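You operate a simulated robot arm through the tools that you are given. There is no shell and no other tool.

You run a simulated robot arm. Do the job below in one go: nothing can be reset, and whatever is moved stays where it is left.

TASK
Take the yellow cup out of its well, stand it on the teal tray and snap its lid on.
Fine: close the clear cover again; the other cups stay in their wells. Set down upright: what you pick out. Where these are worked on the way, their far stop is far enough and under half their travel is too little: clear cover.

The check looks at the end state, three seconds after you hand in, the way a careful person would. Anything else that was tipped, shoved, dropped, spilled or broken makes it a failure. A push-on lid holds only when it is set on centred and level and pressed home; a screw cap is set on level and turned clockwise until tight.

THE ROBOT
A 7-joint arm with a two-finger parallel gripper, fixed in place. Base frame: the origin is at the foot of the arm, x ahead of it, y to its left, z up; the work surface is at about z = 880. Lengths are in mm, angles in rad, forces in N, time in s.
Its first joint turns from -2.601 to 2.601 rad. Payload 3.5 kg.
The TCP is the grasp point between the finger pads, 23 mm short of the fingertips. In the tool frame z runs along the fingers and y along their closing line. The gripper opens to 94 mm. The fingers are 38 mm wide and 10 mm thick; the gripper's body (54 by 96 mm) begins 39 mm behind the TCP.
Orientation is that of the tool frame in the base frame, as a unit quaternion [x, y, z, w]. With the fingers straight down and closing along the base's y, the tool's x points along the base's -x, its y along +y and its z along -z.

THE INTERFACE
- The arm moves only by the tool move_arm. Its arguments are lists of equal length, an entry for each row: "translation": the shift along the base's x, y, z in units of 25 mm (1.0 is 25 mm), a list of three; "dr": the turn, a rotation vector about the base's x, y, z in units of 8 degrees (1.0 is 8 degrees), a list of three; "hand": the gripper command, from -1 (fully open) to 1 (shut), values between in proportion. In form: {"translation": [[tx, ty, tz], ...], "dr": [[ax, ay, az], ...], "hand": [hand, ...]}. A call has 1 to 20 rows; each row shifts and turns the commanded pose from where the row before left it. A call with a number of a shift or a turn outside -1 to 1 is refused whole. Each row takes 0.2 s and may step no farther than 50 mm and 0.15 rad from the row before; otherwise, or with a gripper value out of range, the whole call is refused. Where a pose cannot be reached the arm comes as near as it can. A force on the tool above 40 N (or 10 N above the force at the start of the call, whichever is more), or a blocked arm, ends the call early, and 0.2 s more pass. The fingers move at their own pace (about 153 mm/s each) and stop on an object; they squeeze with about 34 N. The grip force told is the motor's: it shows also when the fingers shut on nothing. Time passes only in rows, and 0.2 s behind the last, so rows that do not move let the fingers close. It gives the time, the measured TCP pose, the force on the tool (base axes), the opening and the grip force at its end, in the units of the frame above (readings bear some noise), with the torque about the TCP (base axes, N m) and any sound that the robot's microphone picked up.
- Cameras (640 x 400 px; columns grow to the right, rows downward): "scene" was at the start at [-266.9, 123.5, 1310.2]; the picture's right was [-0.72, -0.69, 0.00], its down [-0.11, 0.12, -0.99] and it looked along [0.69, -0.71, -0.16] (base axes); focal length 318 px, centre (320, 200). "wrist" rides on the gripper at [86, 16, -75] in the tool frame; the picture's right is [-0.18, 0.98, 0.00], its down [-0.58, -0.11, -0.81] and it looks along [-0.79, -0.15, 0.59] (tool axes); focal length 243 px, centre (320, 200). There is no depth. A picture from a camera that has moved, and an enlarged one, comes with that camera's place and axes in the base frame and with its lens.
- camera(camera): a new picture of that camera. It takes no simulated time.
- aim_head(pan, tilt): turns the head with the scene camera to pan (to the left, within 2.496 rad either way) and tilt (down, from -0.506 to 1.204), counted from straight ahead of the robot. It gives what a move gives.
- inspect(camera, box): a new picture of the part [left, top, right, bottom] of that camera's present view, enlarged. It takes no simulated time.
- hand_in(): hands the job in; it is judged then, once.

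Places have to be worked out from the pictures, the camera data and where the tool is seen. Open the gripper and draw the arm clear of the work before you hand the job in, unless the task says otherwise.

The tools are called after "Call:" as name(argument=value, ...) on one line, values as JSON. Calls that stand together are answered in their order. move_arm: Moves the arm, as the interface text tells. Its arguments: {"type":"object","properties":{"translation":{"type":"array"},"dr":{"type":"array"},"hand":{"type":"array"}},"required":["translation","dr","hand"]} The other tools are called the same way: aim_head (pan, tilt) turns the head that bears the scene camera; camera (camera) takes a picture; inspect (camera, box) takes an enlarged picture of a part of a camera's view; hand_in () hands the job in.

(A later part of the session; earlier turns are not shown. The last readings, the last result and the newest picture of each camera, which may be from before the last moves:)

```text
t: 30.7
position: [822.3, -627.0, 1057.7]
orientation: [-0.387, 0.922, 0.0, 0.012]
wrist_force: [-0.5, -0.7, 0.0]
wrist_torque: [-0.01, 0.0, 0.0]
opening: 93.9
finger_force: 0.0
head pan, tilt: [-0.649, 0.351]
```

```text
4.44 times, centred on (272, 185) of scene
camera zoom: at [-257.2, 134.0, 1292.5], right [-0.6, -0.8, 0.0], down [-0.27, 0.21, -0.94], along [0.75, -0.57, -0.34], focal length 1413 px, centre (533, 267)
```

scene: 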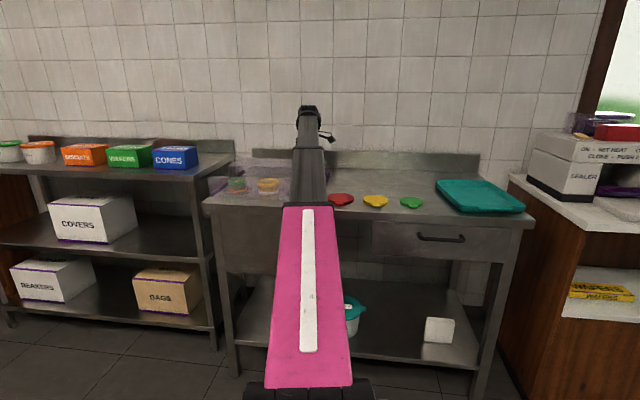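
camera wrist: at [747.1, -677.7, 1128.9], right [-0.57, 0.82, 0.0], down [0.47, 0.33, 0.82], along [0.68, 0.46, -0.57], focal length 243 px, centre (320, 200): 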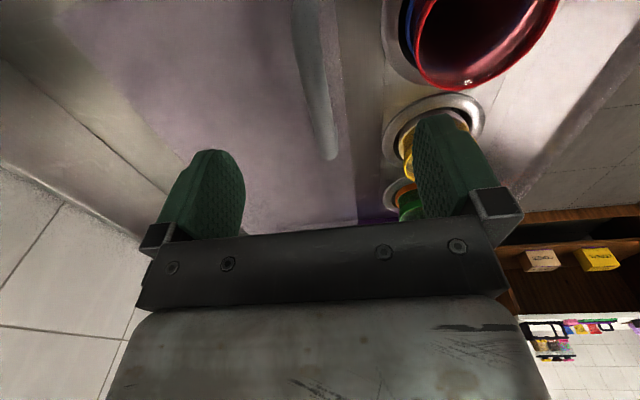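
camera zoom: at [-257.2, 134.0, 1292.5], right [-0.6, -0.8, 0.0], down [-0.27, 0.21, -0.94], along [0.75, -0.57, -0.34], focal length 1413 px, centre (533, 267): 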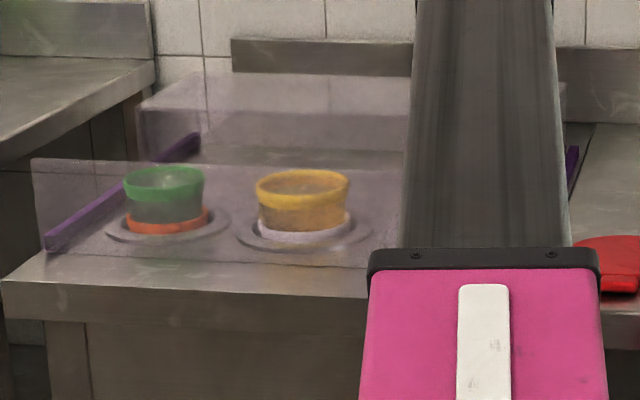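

The lid is open with its front edge well behind the cups, and all cups are undisturbed. I go above the yellow cup at about (843, -437) and turn the fingers to close across the row (yaw -45°).

Call:
move_arm(translation=[[0.03, 0.3, 0], [0.055, 0.5, 0], [0.055, 0.53, 0], [0.055, 0.53, 0], [0.055, 0.53, 0], [0.055, 0.53, 0], [0.055, 0.53, 0], [0.055, 0.53, 0], [0.055, 0.53, 0], [0.055, 0.53, 0], [0.055, 0.53, 0], [0.055, 0.53, 0], [0.055, 0.53, 0], [0.055, 0.53, 0], [0.055, 0.4, 0], [0.055, 0.1, 0]], dr=[[0, 0, -0.4], [0, 0, -0.7], [0, 0, -0.75], [0, 0, -0.75], [0, 0, -0.75], [0, 0, -0.75], [0, 0, -0.75], [0, 0, -0.75], [0, 0, -0.75], [0, 0, -0.75], [0, 0, -0.75], [0, 0, -0.75], [0, 0, -0.75], [0, 0, -0.75], [0, 0, -0.75], [0, 0, -0.4]], hand=[-1, -1, -1, -1, -1, -1, -1, -1, -1, -1, -1, -1, -1, -1, -1, -1])

Call:
camera(camera="wrist")

Call:
inspect(camera="scene", box=[200, 140, 344, 230])

```text
t: 34.1
position: [844.3, -435.7, 1058.5]
orientation: [0.381, 0.925, -0.008, 0.008]
wrist_force: [0.6, 0.2, 0.5]
wrist_torque: [0.01, 0.0, -0.01]
opening: 94.1
finger_force: 0.1
head pan, tilt: [-0.649, 0.351]
```

```text
taken
camera wrist: at [791.7, -362.5, 1128.9], right [0.82, 0.57, 0.0], down [0.33, -0.47, 0.82], along [0.46, -0.68, -0.57], focal length 243 px, centre (320, 200)
```

wrist: 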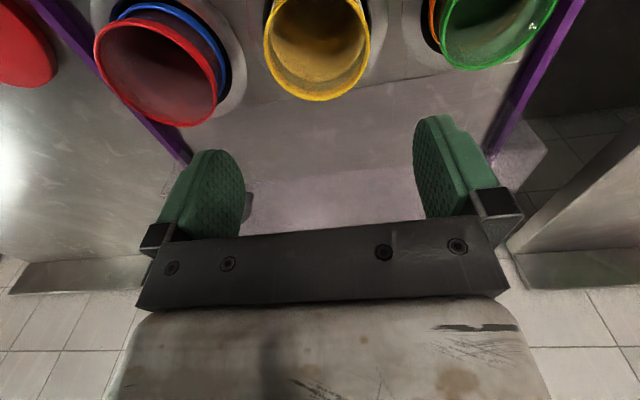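

```text
4.44 times, centred on (272, 185) of scene
camera zoom: at [-257.1, 134.1, 1292.5], right [-0.6, -0.8, 0.0], down [-0.27, 0.21, -0.94], along [0.75, -0.57, -0.34], focal length 1413 px, centre (533, 267)
```

zoom: 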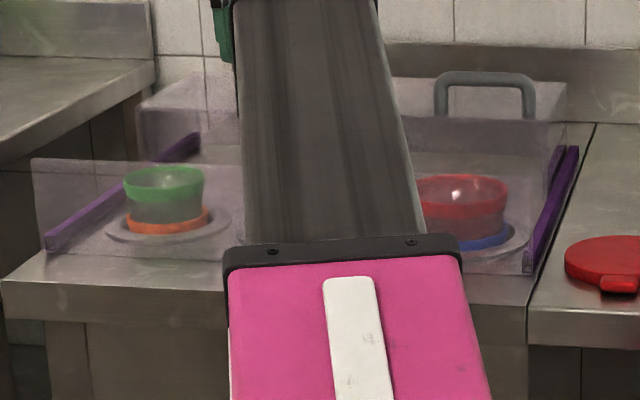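

The yellow cup's rim is almost centred below. I lower to about z=1000 for a better centring view.

Call:
move_arm(translation=[[0, 0, -0.3], [0, 0, -0.5], [0, 0, -0.6], [0, 0, -0.5], [0, 0, -0.3], [0, 0, -0.1], [0, 0, 0]], dr=[[0, 0, 0], [0, 0, 0], [0, 0, 0], [0, 0, 0], [0, 0, 0], [0, 0, 0], [0, 0, 0]], hand=[-1, -1, -1, -1, -1, -1, -1])

Call:
camera(camera="wrist")

Call:
inspect(camera="wrist", box=[160, 0, 480, 200])

```text
t: 35.7
position: [843.2, -434.8, 999.4]
orientation: [0.379, 0.925, -0.008, 0.008]
wrist_force: [-0.6, -0.4, 0.3]
wrist_torque: [-0.01, 0.03, 0.0]
opening: 93.9
finger_force: 0.1
head pan, tilt: [-0.649, 0.351]
```

```text
taken
camera wrist: at [791.2, -362.1, 1070.1], right [0.82, 0.57, 0.0], down [0.33, -0.47, 0.82], along [0.47, -0.67, -0.57], focal length 243 px, centre (320, 200)
```

wrist: 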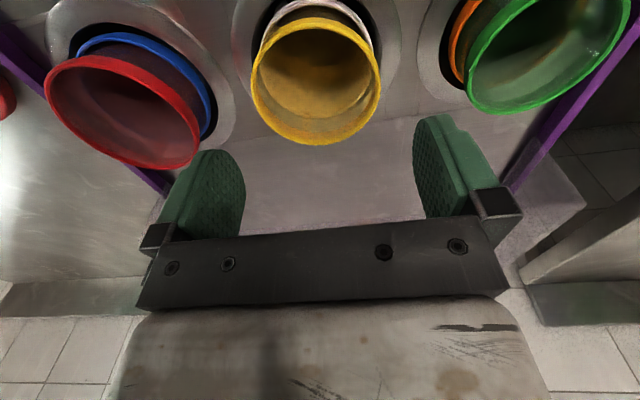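

```text
2.00 times, centred on (320, 100) of wrist
camera zoom: at [791.2, -362.1, 1070.1], right [0.82, 0.57, 0.0], down [0.33, -0.47, 0.82], along [0.47, -0.67, -0.57], focal length 485 px, centre (320, 400)
```

zoom: 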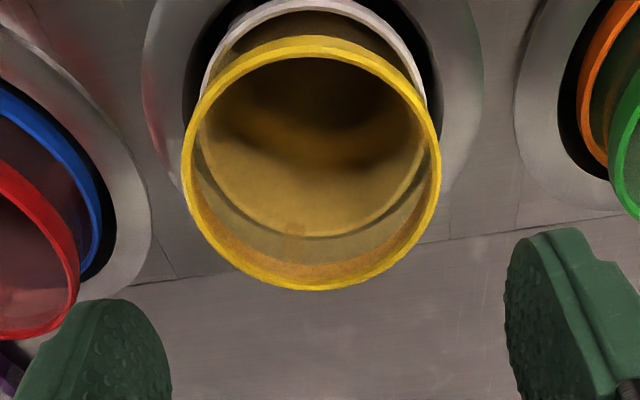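

The cup rim (about 83 mm across) is nearly centred under the tool. The tool has a small 1.3° tilt left over from the earlier contact, so I level it, shift 2 mm and re-measure.

Call:
move_arm(translation=[[-0.05, -0.05, 0], [0, 0, -0.2], [0, 0, -0.2], [0, 0, 0], [0, 0, 0]], dr=[[0.15, 0.062, 0], [0, 0, 0], [0, 0, 0], [0, 0, 0], [0, 0, 0]], hand=[-1, -1, -1, -1, -1])

Call:
camera(camera="wrist")

Call:
inspect(camera="wrist", box=[160, 20, 480, 220])

```text
t: 36.9
position: [840.5, -438.0, 990.3]
orientation: [0.38, 0.925, -0.001, 0.0]
wrist_force: [0.0, -0.9, -1.0]
wrist_torque: [0.02, -0.04, 0.03]
opening: 94.0
finger_force: 0.1
head pan, tilt: [-0.649, 0.351]
```

```text
taken
camera wrist: at [790.1, -365.4, 1062.3], right [0.82, 0.57, 0.0], down [0.34, -0.49, 0.81], along [0.46, -0.66, -0.59], focal length 243 px, centre (320, 200)
```

wrist: 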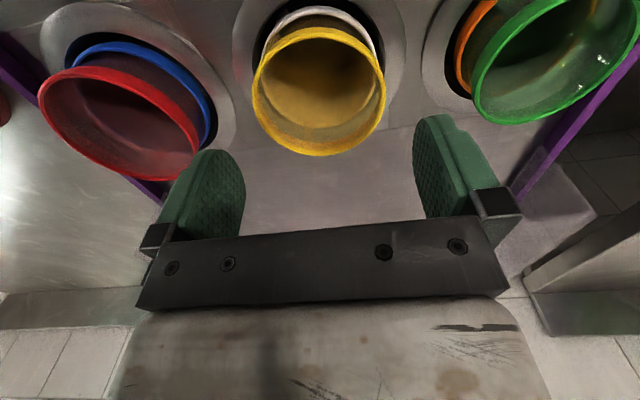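

```text
2.00 times, centred on (320, 120) of wrist
camera zoom: at [790.1, -365.4, 1062.3], right [0.82, 0.57, 0.0], down [0.34, -0.49, 0.81], along [0.46, -0.66, -0.59], focal length 485 px, centre (320, 360)
```

zoom: 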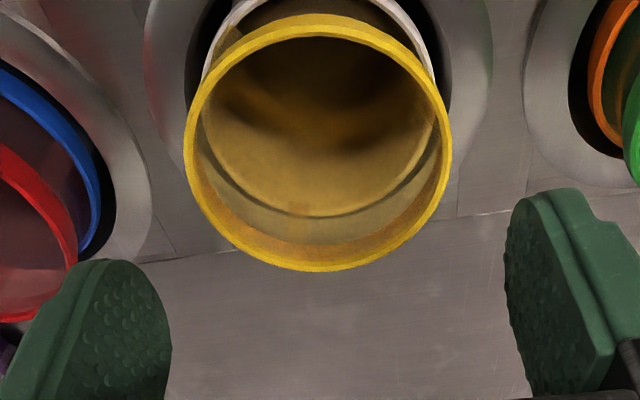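

The rim centre is within about 2–3 mm of the tool axis, mainly along the radial direction. I correct that and descend until the fingertips are just at rim height, then check.

Call:
move_arm(translation=[[-0.07, 0.07, -0.2], [0, 0, -0.4], [0, 0, -0.4], [0, 0, -0.3], [0, 0, -0.1], [0, 0, 0]], dr=[[0, 0, 0], [0, 0, 0], [0, 0, 0], [0, 0, 0], [0, 0, 0], [0, 0, 0]], hand=[-1, -1, -1, -1, -1, -1])

Call:
camera(camera="wrist")

Call:
inspect(camera="scene", box=[200, 130, 344, 220])

```text
t: 38.3
position: [840.4, -434.4, 953.8]
orientation: [0.38, 0.925, 0.0, -0.001]
wrist_force: [0.9, -0.3, -0.2]
wrist_torque: [-0.02, -0.02, -0.01]
opening: 94.2
finger_force: 0.0
head pan, tilt: [-0.649, 0.351]
```

```text
taken
camera wrist: at [789.2, -363.3, 1026.9], right [0.82, 0.57, 0.0], down [0.34, -0.49, 0.81], along [0.46, -0.66, -0.59], focal length 243 px, centre (320, 200)
```

wrist: 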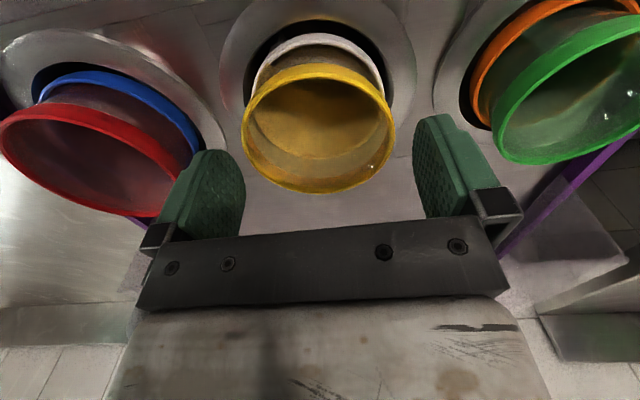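

```text
4.44 times, centred on (272, 175) of scene
camera zoom: at [-257.1, 134.1, 1292.5], right [-0.6, -0.8, 0.0], down [-0.27, 0.21, -0.94], along [0.75, -0.57, -0.34], focal length 1413 px, centre (533, 311)
```

zoom: 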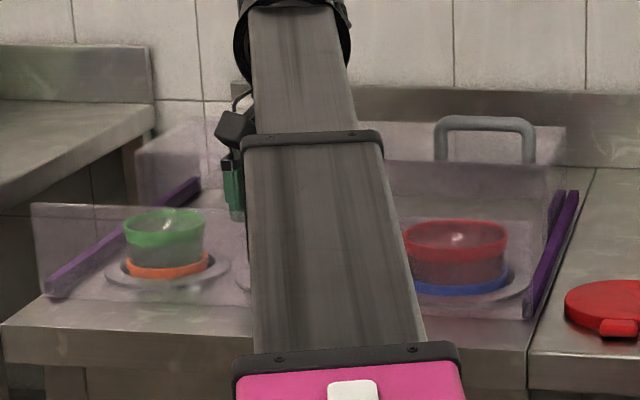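

The cup is centred between the fingers to within about a millimetre. I descend around it to TCP z≈914, tips just above the well ring.

Call:
move_arm(translation=[[0, 0, -0.3], [0, 0, -0.4], [0, 0, -0.4], [0, 0, -0.3], [0, 0, -0.15], [0, 0, 0]], dr=[[0, 0, 0], [0, 0, 0], [0, 0, 0], [0, 0, 0], [0, 0, 0], [0, 0, 0]], hand=[-1, -1, -1, -1, -1, -1])

Call:
camera(camera="wrist")

```text
t: 39.7
position: [839.8, -435.1, 916.3]
orientation: [0.379, 0.925, 0.0, 0.001]
wrist_force: [0.4, -0.1, 0.2]
wrist_torque: [0.02, -0.03, 0.01]
opening: 94.1
finger_force: 0.1
head pan, tilt: [-0.649, 0.351]
```

```text
taken
camera wrist: at [789.4, -363.4, 988.6], right [0.82, 0.57, 0.0], down [0.34, -0.49, 0.81], along [0.46, -0.66, -0.59], focal length 243 px, centre (320, 200)
```

wrist: 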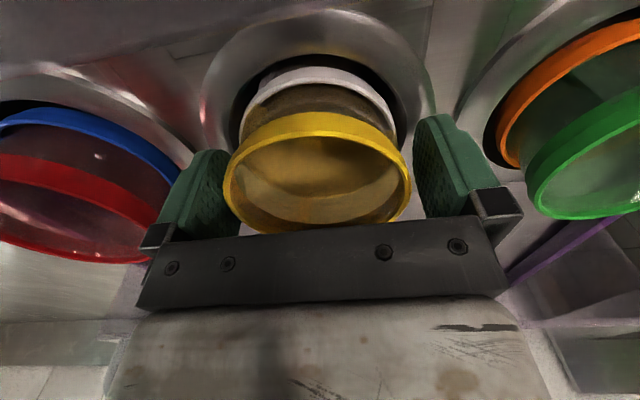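

The pads flank the cup's rim band. I close on it gradually.

Call:
move_arm(translation=[[0, 0, 0], [0, 0, 0], [0, 0, 0], [0, 0, 0]], dr=[[0, 0, 0], [0, 0, 0], [0, 0, 0], [0, 0, 0]], hand=[-0.75, -0.6, -0.4, -0.4])

Call:
camera(camera="wrist")

```text
t: 40.7
position: [840.2, -435.4, 915.4]
orientation: [0.379, 0.925, 0.0, 0.0]
wrist_force: [0.3, -0.2, 0.1]
wrist_torque: [0.04, -0.04, -0.01]
opening: 79.7
finger_force: 33.7
head pan, tilt: [-0.649, 0.351]
```

```text
taken
camera wrist: at [789.5, -363.4, 988.7], right [0.82, 0.57, 0.0], down [0.34, -0.49, 0.81], along [0.46, -0.66, -0.59], focal length 243 px, centre (320, 200)
```

wrist: 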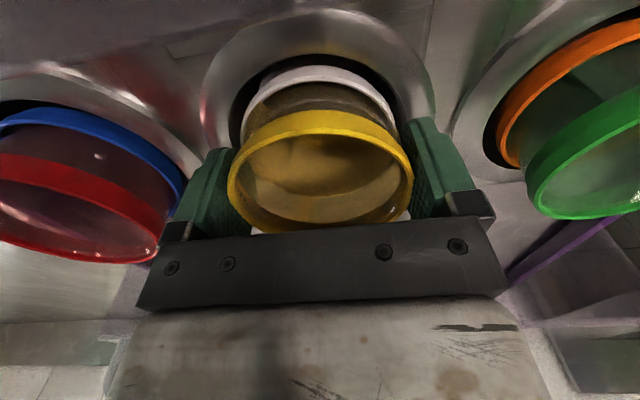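

The cup is gripped at 79.7 mm with negligible side force. I lift straight up slowly and check.

Call:
move_arm(translation=[[0, 0, 0.1], [0, 0, 0.2], [0, 0, 0.3], [0, 0, 0.3], [0, 0, 0.3], [0, 0, 0]], dr=[[0, 0, 0], [0, 0, 0], [0, 0, 0], [0, 0, 0], [0, 0, 0], [0, 0, 0]], hand=[-0.4, -0.4, -0.4, -0.4, -0.4, -0.4])

Call:
camera(camera="wrist")

Call:
inspect(camera="scene", box=[200, 130, 344, 220])

```text
t: 42.1
position: [841.2, -434.3, 945.2]
orientation: [0.379, 0.925, 0.0, -0.001]
wrist_force: [0.4, 1.2, -0.5]
wrist_torque: [-0.01, -0.01, 0.0]
opening: 80.0
finger_force: 34.2
head pan, tilt: [-0.649, 0.351]
```

```text
taken
camera wrist: at [789.5, -363.6, 1019.0], right [0.82, 0.57, 0.0], down [0.34, -0.49, 0.81], along [0.46, -0.66, -0.59], focal length 243 px, centre (320, 200)
```

wrist: 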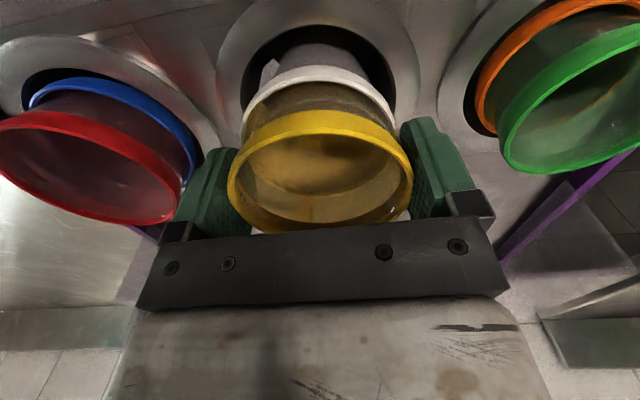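

```text
4.44 times, centred on (272, 175) of scene
camera zoom: at [-257.1, 134.1, 1292.5], right [-0.6, -0.8, 0.0], down [-0.27, 0.21, -0.94], along [0.75, -0.57, -0.34], focal length 1413 px, centre (533, 311)
```

zoom: 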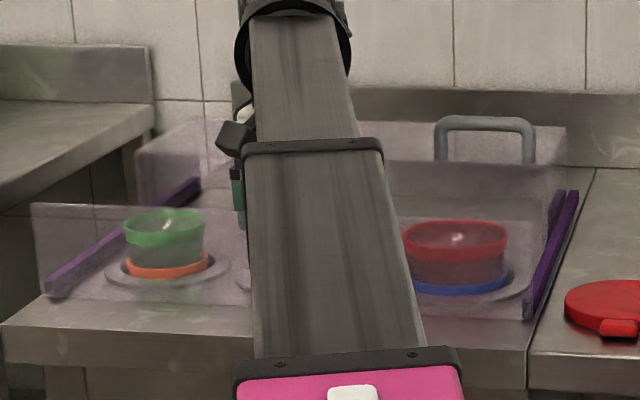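

The cup comes up level with its white band. I continue raising it to clear everything, to about z=1065.

Call:
move_arm(translation=[[0, 0, 0.2], [0, 0, 0.4], [0, 0, 0.5], [0, 0, 0.6], [0, 0, 0.6], [0, 0, 0.6], [0, 0, 0.6], [0, 0, 0.6], [0, 0, 0.4], [0, 0, 0.2], [0, 0, 0]], dr=[[0, 0, 0], [0, 0, 0], [0, 0, 0], [0, 0, 0], [0, 0, 0], [0, 0, 0], [0, 0, 0], [0, 0, 0], [0, 0, 0], [0, 0, 0], [0, 0, 0]], hand=[-0.4, -0.4, -0.4, -0.4, -0.4, -0.4, -0.4, -0.4, -0.4, -0.4, -0.4])

Call:
camera(camera="wrist")

Call:
camera(camera="scene")

```text
t: 44.5
position: [841.4, -434.6, 1065.4]
orientation: [0.38, 0.925, 0.0, 0.0]
wrist_force: [-0.3, 0.4, -0.8]
wrist_torque: [0.0, -0.05, -0.02]
opening: 79.3
finger_force: 33.9
head pan, tilt: [-0.649, 0.351]
```

```text
taken
camera wrist: at [789.1, -362.8, 1136.8], right [0.82, 0.57, 0.0], down [0.34, -0.49, 0.81], along [0.46, -0.66, -0.59], focal length 243 px, centre (320, 200)
```

wrist: 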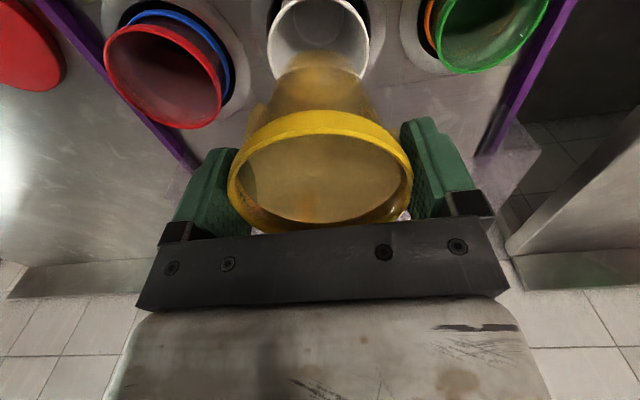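

```text
taken
```

scene: 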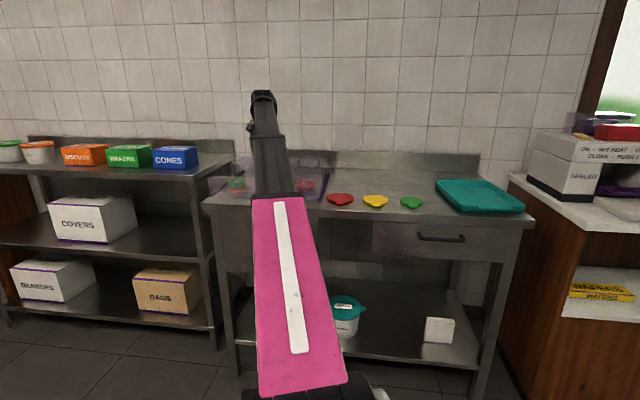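

The yellow cup came out and something white (a sleeve or nested cup) remains in the well. I zoom in to check both.

Call:
inspect(camera="wrist", box=[220, 0, 420, 125])

Call:
inspect(camera="wrist", box=[200, 40, 440, 240])

Call:
inspect(camera="scene", box=[200, 80, 344, 220])

```text
3.20 times, centred on (320, 62) of wrist
camera zoom: at [789.1, -362.8, 1136.8], right [0.82, 0.57, 0.0], down [0.34, -0.49, 0.81], along [0.46, -0.66, -0.59], focal length 776 px, centre (320, 640)
```

zoom: 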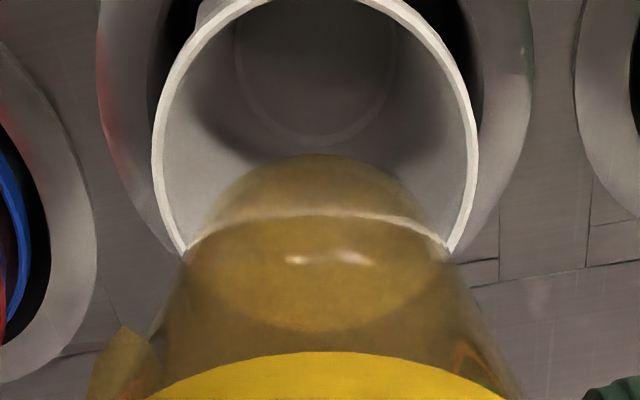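

```text
2.00 times, centred on (320, 140) of wrist
camera zoom: at [789.1, -362.8, 1136.8], right [0.82, 0.57, 0.0], down [0.34, -0.49, 0.81], along [0.46, -0.66, -0.59], focal length 485 px, centre (320, 320)
```

zoom: 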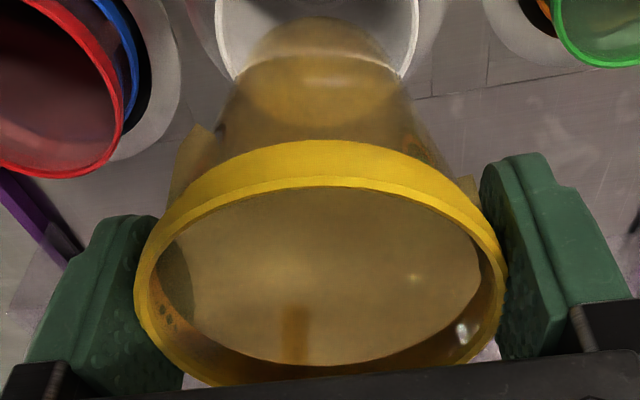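

```text
2.86 times, centred on (272, 150) of scene
camera zoom: at [-257.1, 134.1, 1292.5], right [-0.6, -0.8, 0.0], down [-0.27, 0.21, -0.94], along [0.75, -0.57, -0.34], focal length 908 px, centre (457, 343)
```

zoom: 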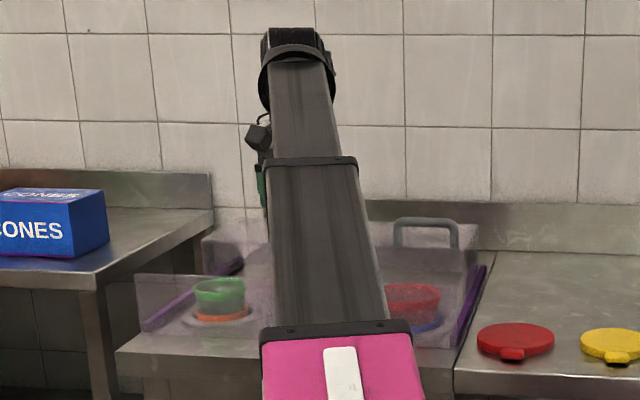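

A white cup was nested underneath and seems to have dropped back into the well. I move the yellow cup away to the right, high above everything, so the head camera can see how the white cup sits.

Call:
move_arm(translation=[[-0.3, -0.2, 0], [-0.6, -0.45, 0], [-0.8, -0.6, 0], [-0.8, -0.6, 0], [-0.8, -0.6, 0], [-0.8, -0.6, 0], [-0.8, -0.6, 0], [-0.8, -0.6, 0], [-0.8, -0.6, 0], [-0.8, -0.6, 0], [-0.8, -0.6, 0], [-0.8, -0.6, 0], [-0.8, -0.6, 0], [-0.8, -0.6, 0], [-0.6, -0.45, 0], [-0.3, -0.2, 0]], dr=[[0, 0, 0], [0, 0, 0], [0, 0, 0], [0, 0, 0], [0, 0, 0], [0, 0, 0], [0, 0, 0], [0, 0, 0], [0, 0, 0], [0, 0, 0], [0, 0, 0], [0, 0, 0], [0, 0, 0], [0, 0, 0], [0, 0, 0], [0, 0, 0]], hand=[-0.4, -0.4, -0.4, -0.4, -0.4, -0.4, -0.4, -0.4, -0.4, -0.4, -0.4, -0.4, -0.4, -0.4, -0.4, -0.4])

Call:
camera(camera="scene")

Call:
inspect(camera="scene", box=[200, 140, 344, 230])

Call:
camera(camera="wrist")

```text
t: 47.9
position: [556.0, -647.9, 1065.3]
orientation: [0.38, 0.925, 0.0, 0.0]
wrist_force: [0.3, 0.1, -0.3]
wrist_torque: [-0.01, -0.01, 0.02]
opening: 79.6
finger_force: 33.9
head pan, tilt: [-0.649, 0.351]
```

```text
taken
```

scene: 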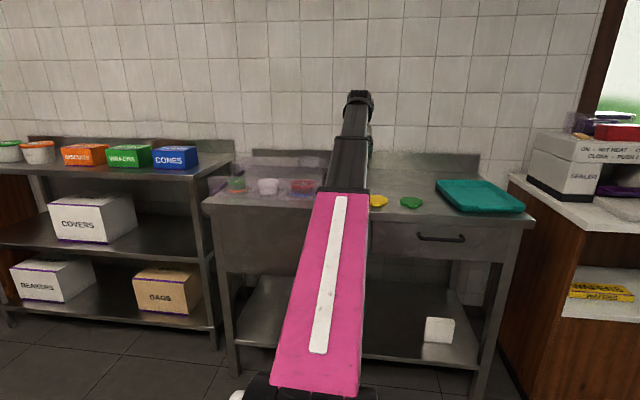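

```text
4.44 times, centred on (272, 185) of scene
camera zoom: at [-257.2, 134.0, 1292.5], right [-0.6, -0.8, 0.0], down [-0.27, 0.21, -0.94], along [0.75, -0.57, -0.34], focal length 1413 px, centre (533, 267)
```

zoom: 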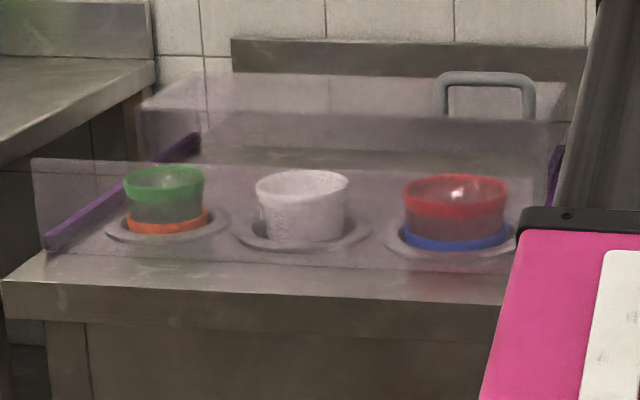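

```text
taken
camera wrist: at [504.2, -575.6, 1137.5], right [0.82, 0.57, 0.0], down [0.34, -0.49, 0.81], along [0.46, -0.66, -0.59], focal length 243 px, centre (320, 200)
```

wrist: 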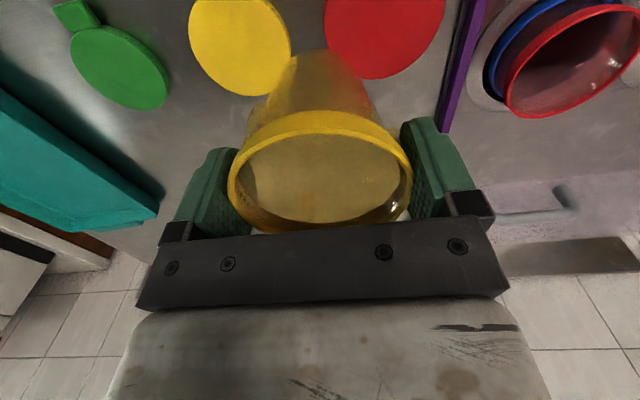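

The white cup has risen to the same height as its neighbours (a spring-loaded stack), upright in its well, so that is fine. Now I study the held cup and, next, the tray.

Call:
inspect(camera="wrist", box=[200, 20, 440, 240])

Call:
inspect(camera="scene", box=[400, 150, 560, 250])

Call:
inspect(camera="scene", box=[320, 80, 448, 220])

```text
1.82 times, centred on (320, 130) of wrist
camera zoom: at [504.2, -575.6, 1137.5], right [0.82, 0.57, 0.0], down [0.34, -0.49, 0.81], along [0.46, -0.66, -0.59], focal length 441 px, centre (320, 327)
```

zoom: 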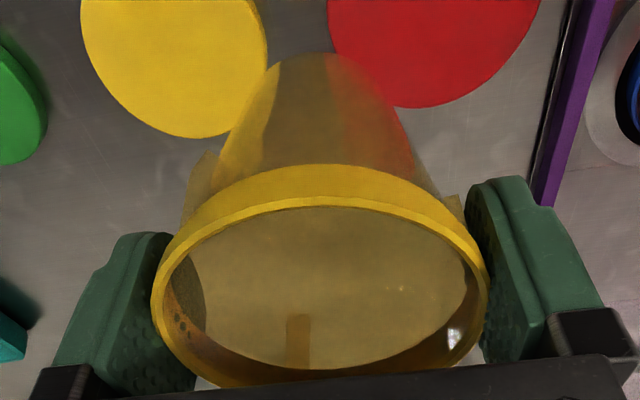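

```text
4.00 times, centred on (480, 200) of scene
camera zoom: at [-257.2, 134.0, 1292.5], right [-0.6, -0.8, 0.0], down [-0.27, 0.21, -0.94], along [0.75, -0.57, -0.34], focal length 1272 px, centre (-320, 200)
```

zoom: 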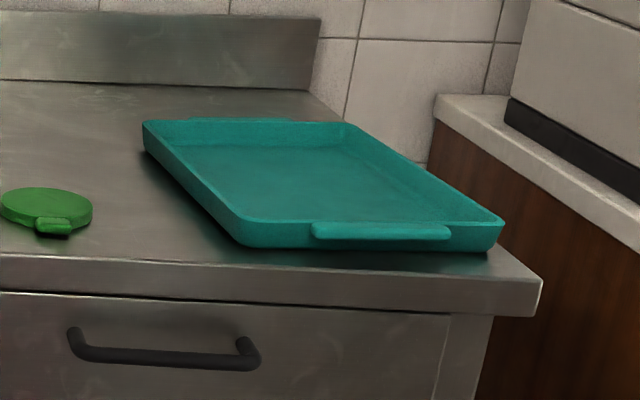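

```text
2.86 times, centred on (384, 150) of scene
camera zoom: at [-257.2, 134.0, 1292.5], right [-0.6, -0.8, 0.0], down [-0.27, 0.21, -0.94], along [0.75, -0.57, -0.34], focal length 908 px, centre (137, 343)
```

zoom: 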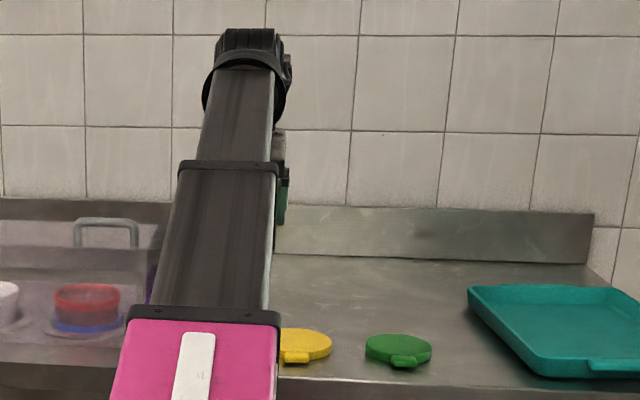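

The tray sits at about a 40° angle with its near-left floor corner around (255, -862). I plan to stand the cup near (256, -940), within reach, and carry it there at safe height.

Call:
move_arm(translation=[[-0.3, -0.3, 0], [-0.6, -0.6, 0], [-0.7, -0.7, 0], [-0.7, -0.7, 0], [-0.7, -0.7, 0], [-0.7, -0.7, 0], [-0.7, -0.7, 0], [-0.7, -0.7, 0], [-0.7, -0.7, 0], [-0.7, -0.7, 0], [-0.7, -0.7, 0], [-0.7, -0.7, 0], [-0.7, -0.7, 0], [-0.7, -0.7, 0], [-0.7, -0.6, 0], [-0.7, -0.6, 0], [-0.7, -0.5, 0], [-0.6, -0.3, 0], [-0.3, -0.1, 0]], dr=[[0, 0, 0], [0, 0, 0], [0, 0, 0], [0, 0, 0], [0, 0, 0], [0, 0, 0], [0, 0, 0], [0, 0, 0], [0, 0, 0], [0, 0, 0], [0, 0, 0], [0, 0, 0], [0, 0, 0], [0, 0, 0], [0, 0, 0], [0, 0, 0], [0, 0, 0], [0, 0, 0], [0, 0, 0]], hand=[-0.4, -0.4, -0.4, -0.4, -0.4, -0.4, -0.4, -0.4, -0.4, -0.4, -0.4, -0.4, -0.4, -0.4, -0.4, -0.4, -0.4, -0.4, -0.4])

Call:
camera(camera="scene")

Call:
camera(camera="wrist")

```text
t: 51.9
position: [249.4, -932.3, 1064.5]
orientation: [0.38, 0.925, 0.0, 0.0]
wrist_force: [-0.6, 0.3, -1.4]
wrist_torque: [0.04, -0.05, 0.03]
opening: 79.8
finger_force: 33.9
head pan, tilt: [-0.649, 0.351]
```

```text
taken
```

scene: 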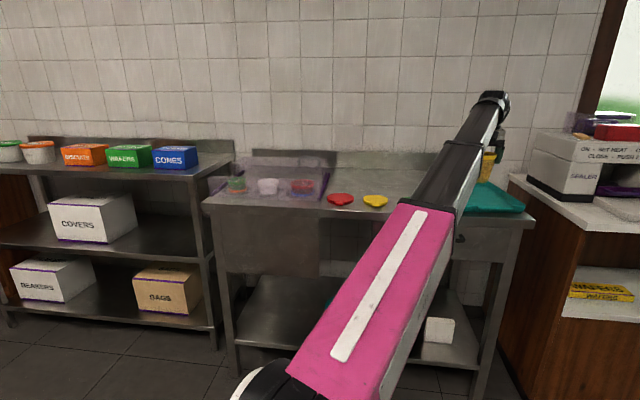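

```text
taken
camera wrist: at [197.2, -860.6, 1136.6], right [0.82, 0.57, 0.0], down [0.34, -0.49, 0.81], along [0.46, -0.66, -0.59], focal length 243 px, centre (320, 200)
```

wrist: 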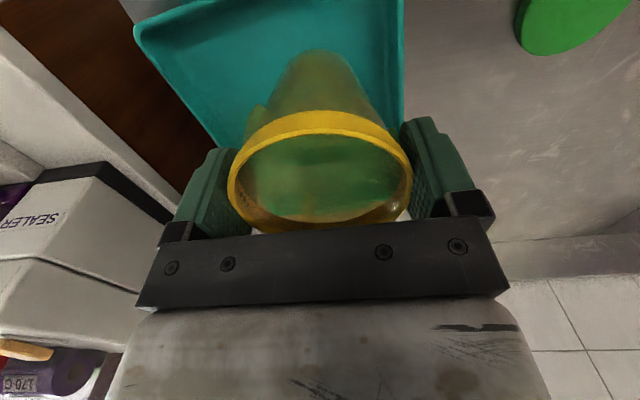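

The cup hangs over the tray's near part. I enlarge the scene view to check where its bottom projects relative to the tray's front wall.

Call:
inspect(camera="scene", box=[430, 130, 558, 230])

Call:
inspect(camera="wrist", box=[120, 0, 440, 200])

```text
4.00 times, centred on (494, 180) of scene
camera zoom: at [-257.2, 134.0, 1292.5], right [-0.6, -0.8, 0.0], down [-0.27, 0.21, -0.94], along [0.75, -0.57, -0.34], focal length 1272 px, centre (-376, 280)
```

zoom: 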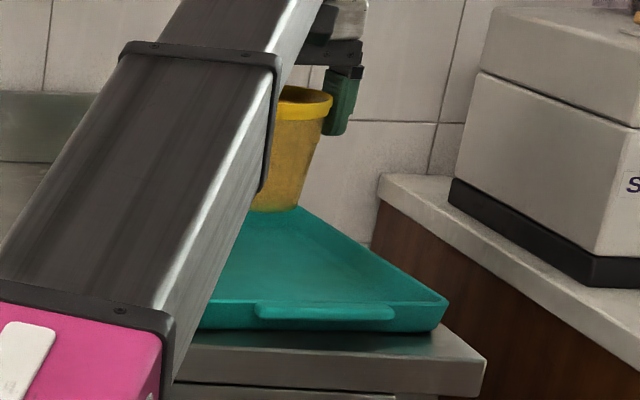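

```text
2.00 times, centred on (280, 100) of wrist
camera zoom: at [197.2, -860.6, 1136.6], right [0.82, 0.57, 0.0], down [0.34, -0.49, 0.81], along [0.46, -0.66, -0.59], focal length 485 px, centre (400, 400)
```

zoom: 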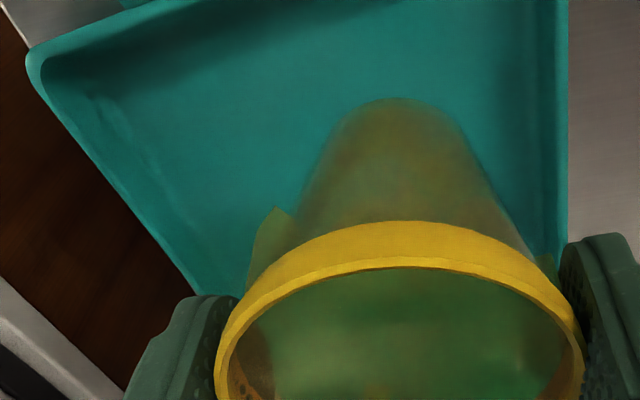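

The cup is about 95–100 mm tall with a base about 27 mm in radius, so its bottom is roughly 75–90 mm below the TCP. I shift 10 mm deeper into the tray and lower to z≈990.

Call:
move_arm(translation=[[0.15, -0.13, -0.2], [0.15, -0.13, -0.4], [0, 0, -0.5], [0, 0, -0.5], [0, 0, -0.5], [0, 0, -0.4], [0, 0, -0.3], [0, 0, -0.2], [0, 0, 0]], dr=[[0, 0, 0], [0, 0, 0], [0, 0, 0], [0, 0, 0], [0, 0, 0], [0, 0, 0], [0, 0, 0], [0, 0, 0], [0, 0, 0]], hand=[-0.4, -0.4, -0.4, -0.4, -0.4, -0.4, -0.4, -0.4, -0.4])

Call:
inspect(camera="scene", box=[430, 130, 558, 230])

Call:
camera(camera="wrist")

```text
t: 53.9
position: [255.3, -937.8, 988.5]
orientation: [0.378, 0.926, 0.0, 0.0]
wrist_force: [0.4, 0.5, 0.3]
wrist_torque: [0.0, 0.0, -0.03]
opening: 79.5
finger_force: 34.3
head pan, tilt: [-0.649, 0.351]
```

```text
4.00 times, centred on (494, 180) of scene
camera zoom: at [-257.2, 134.0, 1292.5], right [-0.6, -0.8, 0.0], down [-0.27, 0.21, -0.94], along [0.75, -0.57, -0.34], focal length 1272 px, centre (-376, 280)
```

zoom: 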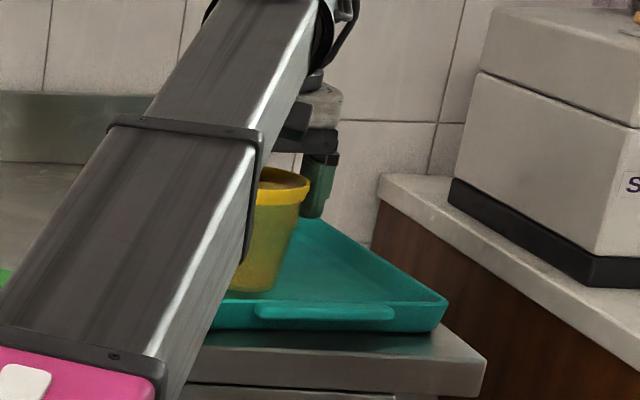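

```text
taken
camera wrist: at [205.1, -867.1, 1061.7], right [0.82, 0.57, 0.0], down [0.34, -0.49, 0.81], along [0.46, -0.66, -0.59], focal length 243 px, centre (320, 200)
```

wrist: 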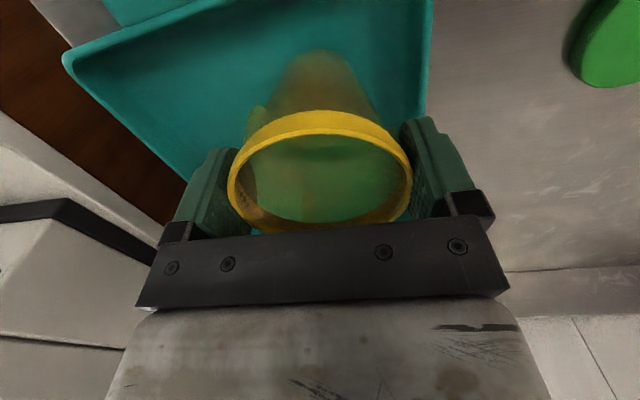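

The geometry puts the cup base comfortably inside the tray walls. I nudge 5 mm deeper and lower slowly, watching for contact.

Call:
move_arm(translation=[[0.15, -0.13, -0.1], [0, 0, -0.1], [0, 0, -0.1], [0, 0, -0.1], [0, 0, 0]], dr=[[0, 0, 0], [0, 0, 0], [0, 0, 0], [0, 0, 0], [0, 0, 0]], hand=[-0.4, -0.4, -0.4, -0.4, -0.4])

```text
t: 55.1
position: [259.9, -941.9, 979.5]
orientation: [0.379, 0.925, 0.0, 0.0]
wrist_force: [-0.6, 0.9, 0.2]
wrist_torque: [0.01, -0.01, 0.0]
opening: 79.5
finger_force: 34.0
head pan, tilt: [-0.649, 0.351]
```

No contact yet at z=979.5. I keep lowering in 2 mm steps.

Call:
move_arm(translation=[[0, 0, -0.08], [0, 0, -0.08], [0, 0, -0.08], [0, 0, 0]], dr=[[0, 0, 0], [0, 0, 0], [0, 0, 0], [0, 0, 0]], hand=[-0.4, -0.4, -0.4, -0.4])

Call:
inspect(camera="scene", box=[430, 130, 558, 230])

```text
t: 56.1
position: [259.3, -943.1, 972.2]
orientation: [0.38, 0.925, -0.001, 0.0]
wrist_force: [-0.5, -0.2, -0.5]
wrist_torque: [-0.01, -0.03, -0.01]
opening: 79.4
finger_force: 34.2
head pan, tilt: [-0.649, 0.351]
```

```text
4.00 times, centred on (494, 180) of scene
camera zoom: at [-257.2, 134.0, 1292.5], right [-0.6, -0.8, 0.0], down [-0.27, 0.21, -0.94], along [0.75, -0.57, -0.34], focal length 1272 px, centre (-376, 280)
```

zoom: 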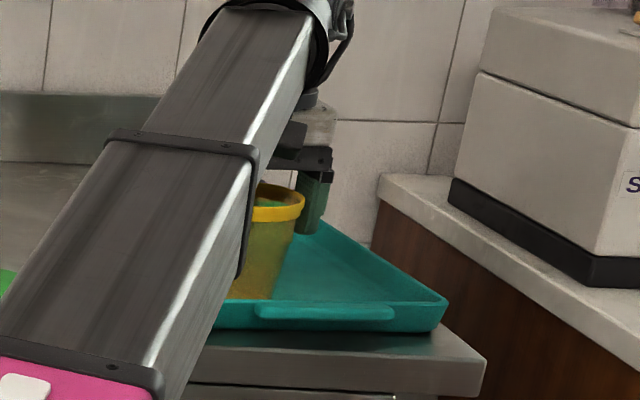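

Still free. I continue down in small steps until the cup touches.

Call:
move_arm(translation=[[0, 0, -0.06], [0, 0, -0.06], [0, 0, -0.06], [0, 0, 0]], dr=[[0, 0, 0], [0, 0, 0], [0, 0, 0], [0, 0, 0]], hand=[-0.4, -0.4, -0.4, -0.4])

```text
t: 57.1
position: [258.0, -941.8, 969.3]
orientation: [0.38, 0.925, -0.002, 0.002]
wrist_force: [-3.2, -8.5, 34.6]
wrist_torque: [-0.13, -0.07, -0.05]
opening: 79.3
finger_force: 33.5
head pan, tilt: [-0.649, 0.351]
```

Contact: 34 N upward with little torque, so the base is flat on the tray floor at TCP z≈969–970. I relieve the push by about 2 mm and check.

Call:
move_arm(translation=[[0, 0, 0.07], [0, 0, 0], [0, 0, 0]], dr=[[0, 0, 0], [0, 0, 0], [0, 0, 0]], hand=[-0.4, -0.4, -0.4])

Call:
camera(camera="wrist")

```text
t: 57.9
position: [258.3, -942.2, 969.9]
orientation: [0.38, 0.925, 0.0, -0.001]
wrist_force: [-0.1, -3.9, 17.3]
wrist_torque: [-0.04, -0.2, -0.05]
opening: 79.3
finger_force: 33.5
head pan, tilt: [-0.649, 0.351]
```

```text
taken
camera wrist: at [207.6, -870.2, 1042.2], right [0.82, 0.57, 0.0], down [0.34, -0.49, 0.81], along [0.46, -0.66, -0.59], focal length 243 px, centre (320, 200)
```

wrist: 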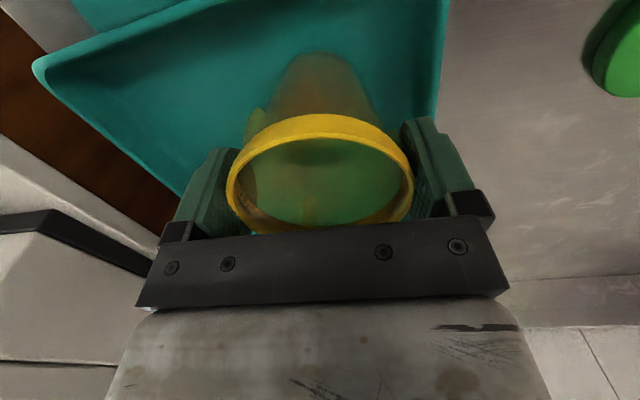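

Force halved to 17 N; I ease up 1 mm more, then open the fingers to leave the cup standing.

Call:
move_arm(translation=[[0, 0, 0.04], [0, 0, 0], [0, 0, 0], [0, 0, 0], [0, 0, 0], [0, 0, 0]], dr=[[0, 0, 0], [0, 0, 0], [0, 0, 0], [0, 0, 0], [0, 0, 0], [0, 0, 0]], hand=[-0.4, -0.4, -0.72, -0.85, -1, -1])

Call:
camera(camera="wrist")

```text
t: 59.3
position: [259.3, -941.4, 971.1]
orientation: [0.379, 0.925, 0.0, -0.001]
wrist_force: [-0.4, -0.3, -0.5]
wrist_torque: [-0.03, 0.04, -0.01]
opening: 94.2
finger_force: 0.0
head pan, tilt: [-0.649, 0.351]
```

```text
taken
camera wrist: at [207.8, -870.2, 1043.5], right [0.82, 0.57, 0.0], down [0.34, -0.49, 0.81], along [0.46, -0.66, -0.59], focal length 243 px, centre (320, 200)
```

wrist: 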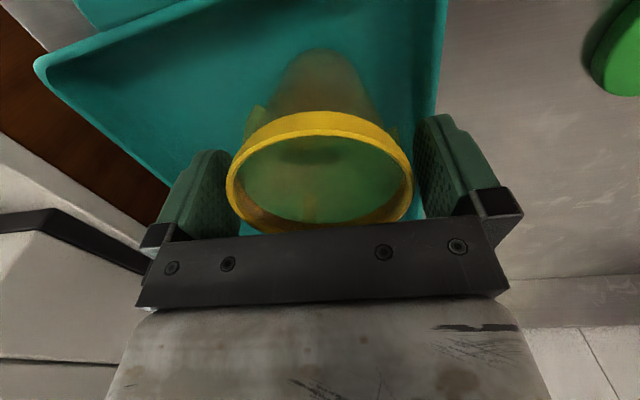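

The cup stands free in the tray, centred between the open fingers. I rise straight up and verify it stays upright.

Call:
move_arm(translation=[[0, 0, 0.2], [0, 0, 0.3], [0, 0, 0.4], [0, 0, 0.5], [0, 0, 0.6], [0, 0, 0.6], [0, 0, 0.5], [0, 0, 0.3], [0, 0, 0]], dr=[[0, 0, 0], [0, 0, 0], [0, 0, 0], [0, 0, 0], [0, 0, 0], [0, 0, 0], [0, 0, 0], [0, 0, 0], [0, 0, 0]], hand=[-1, -1, -1, -1, -1, -1, -1, -1, -1])

Call:
camera(camera="wrist")

Call:
inspect(camera="wrist", box=[160, 0, 480, 200])

Call:
inspect(camera="scene", box=[430, 130, 558, 230])

```text
t: 61.3
position: [260.1, -941.9, 1056.0]
orientation: [0.38, 0.925, 0.0, 0.0]
wrist_force: [-0.4, 0.4, -0.3]
wrist_torque: [0.0, 0.01, 0.06]
opening: 94.1
finger_force: 0.1
head pan, tilt: [-0.649, 0.351]
```

```text
taken
camera wrist: at [208.4, -870.0, 1129.0], right [0.82, 0.57, 0.0], down [0.34, -0.49, 0.81], along [0.46, -0.66, -0.59], focal length 243 px, centre (320, 200)
```

wrist: 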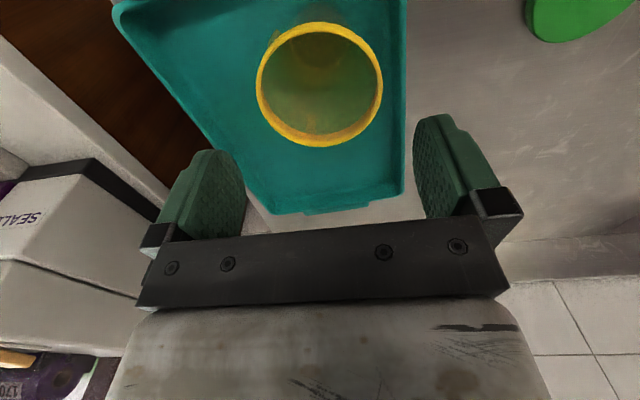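

```text
2.00 times, centred on (320, 100) of wrist
camera zoom: at [208.4, -870.0, 1129.0], right [0.82, 0.57, 0.0], down [0.34, -0.49, 0.81], along [0.46, -0.66, -0.59], focal length 485 px, centre (320, 400)
```

zoom: 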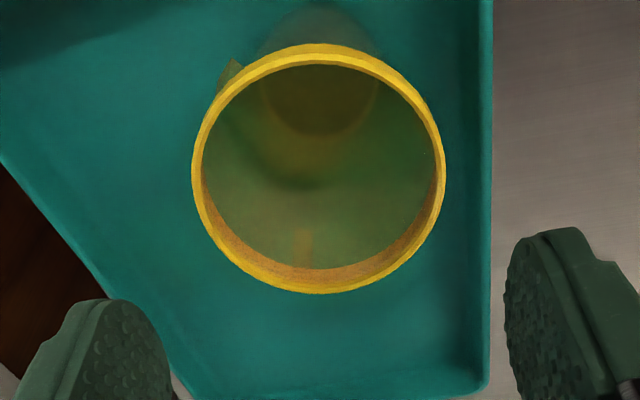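

```text
4.00 times, centred on (494, 180) of scene
camera zoom: at [-257.2, 134.0, 1292.5], right [-0.6, -0.8, 0.0], down [-0.27, 0.21, -0.94], along [0.75, -0.57, -0.34], focal length 1272 px, centre (-376, 280)
```

zoom: 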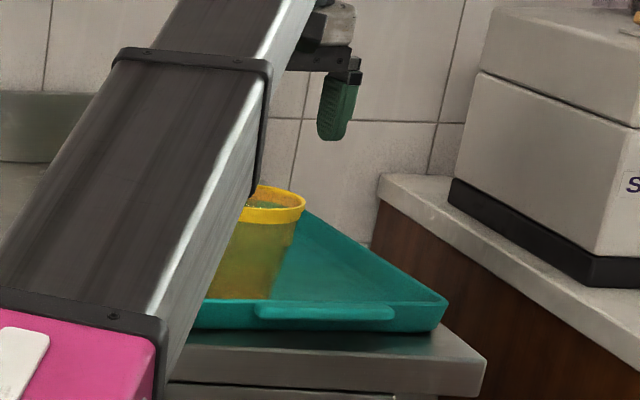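

The yellow cup stands upright in the tray, with its rim centre at about (260, -942). Now I go over the yellow lid, near (493, -691), to measure it.

Call:
move_arm(translation=[[0.3, 0.3, 0], [0.6, 0.65, 0], [0.8, 0.86, 0], [0.8, 0.86, 0], [0.8, 0.86, 0], [0.8, 0.86, 0], [0.8, 0.86, 0], [0.8, 0.86, 0], [0.8, 0.86, -0.2], [0.8, 0.86, -0.3], [0.8, 0.86, -0.4], [0.6, 0.65, -0.5], [0.5, 0.5, -0.5], [0.2, 0.2, -0.4]], dr=[[0, 0, 0], [0, 0, 0], [0, 0, 0], [0, 0, 0], [0, 0, 0], [0, 0, 0], [0, 0, 0], [0, 0, 0], [0, 0, 0], [0, 0, 0], [0, 0, 0], [0, 0, 0], [0, 0, 0], [0, 0, 0]], hand=[-1, -1, -1, -1, -1, -1, -1, -1, -1, -1, -1, -1, -1, -1])

Call:
camera(camera="wrist")

Call:
inspect(camera="wrist", box=[160, 0, 480, 200])

Call:
camera(camera="scene")

```text
t: 64.3
position: [494.6, -690.1, 996.9]
orientation: [0.381, 0.925, -0.001, 0.001]
wrist_force: [0.3, 0.4, 0.7]
wrist_torque: [-0.05, 0.02, -0.03]
opening: 93.9
finger_force: 0.1
head pan, tilt: [-0.649, 0.351]
```

```text
taken
camera wrist: at [443.3, -619.1, 1070.7], right [0.82, 0.57, 0.0], down [0.34, -0.49, 0.81], along [0.46, -0.66, -0.59], focal length 243 px, centre (320, 200)
```

wrist: 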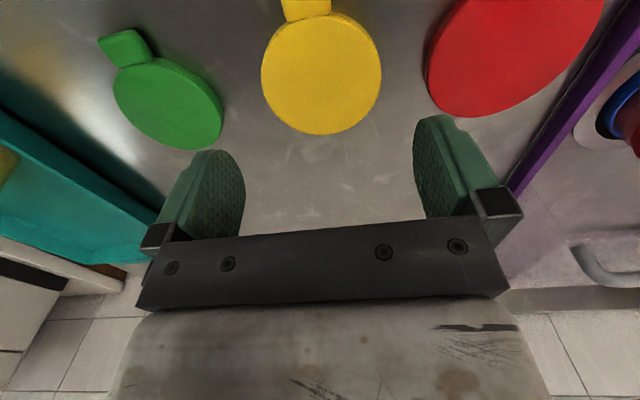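

```text
2.00 times, centred on (320, 100) of wrist
camera zoom: at [443.3, -619.1, 1070.7], right [0.82, 0.57, 0.0], down [0.34, -0.49, 0.81], along [0.46, -0.66, -0.59], focal length 485 px, centre (320, 400)
```

zoom: 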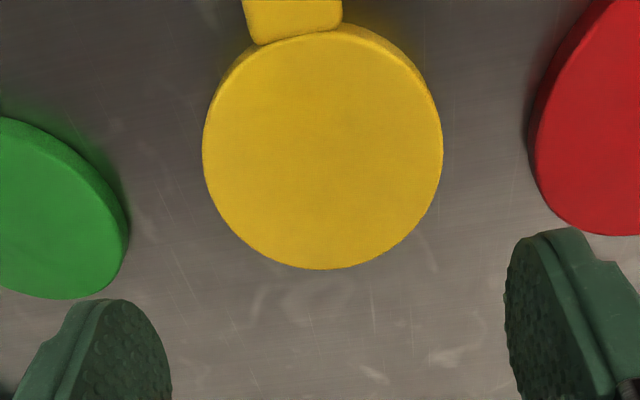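

```text
taken
```

scene: 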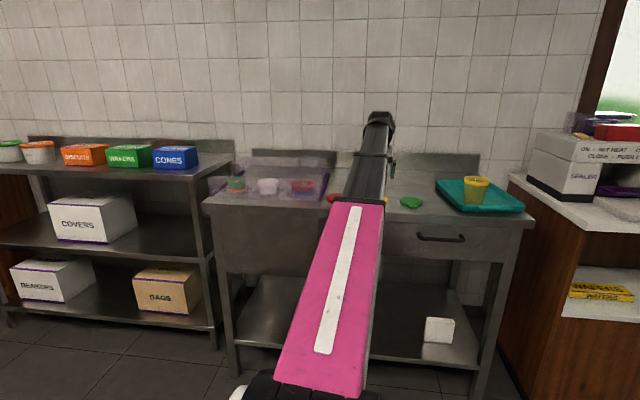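

The yellow lid is about 88–89 mm across with its tab pointing toward the robot, centred roughly 10 mm ahead of the TCP. I shift over its centre, lower to z≈950 and re-check, since finger clearance is only 2–3 mm per side.

Call:
move_arm(translation=[[0.31, -0.256, -0.3], [0, 0, -0.5], [0, 0, -0.5], [0, 0, -0.4], [0, 0, -0.2], [0, 0, 0]], dr=[[0, 0, 0], [0, 0, 0], [0, 0, 0], [0, 0, 0], [0, 0, 0], [0, 0, 0]], hand=[-1, -1, -1, -1, -1, -1])

Call:
camera(camera="wrist")

Call:
inspect(camera="wrist", box=[160, 30, 480, 230])

```text
t: 65.7
position: [502.0, -696.4, 951.5]
orientation: [0.38, 0.925, 0.001, 0.0]
wrist_force: [0.2, -0.2, 0.0]
wrist_torque: [0.01, 0.01, -0.01]
opening: 94.2
finger_force: 0.1
head pan, tilt: [-0.649, 0.351]
```

```text
taken
camera wrist: at [450.9, -625.6, 1024.1], right [0.82, 0.57, 0.0], down [0.34, -0.49, 0.81], along [0.46, -0.66, -0.59], focal length 243 px, centre (320, 200)
```

wrist: 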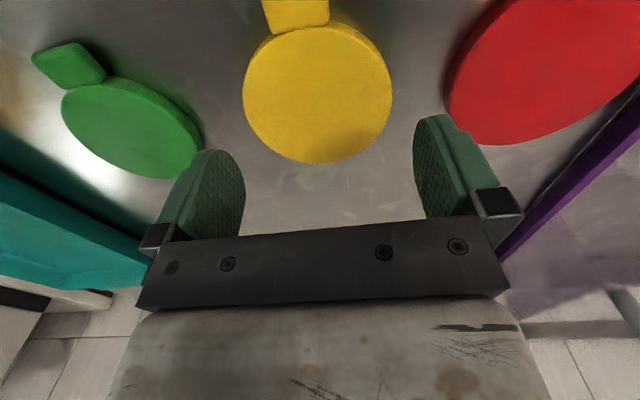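

```text
2.00 times, centred on (320, 130) of wrist
camera zoom: at [450.9, -625.6, 1024.1], right [0.82, 0.57, 0.0], down [0.34, -0.49, 0.81], along [0.46, -0.66, -0.59], focal length 485 px, centre (320, 340)
```

zoom: 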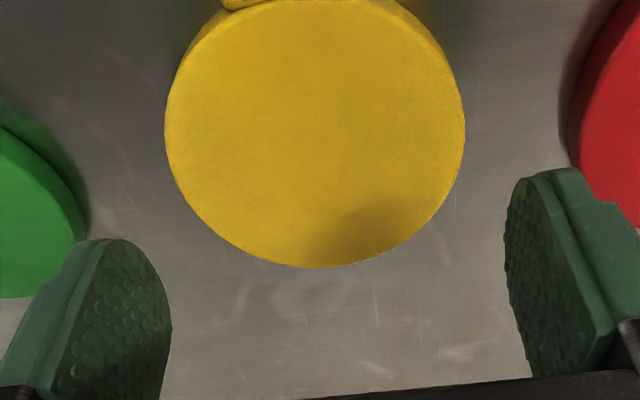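

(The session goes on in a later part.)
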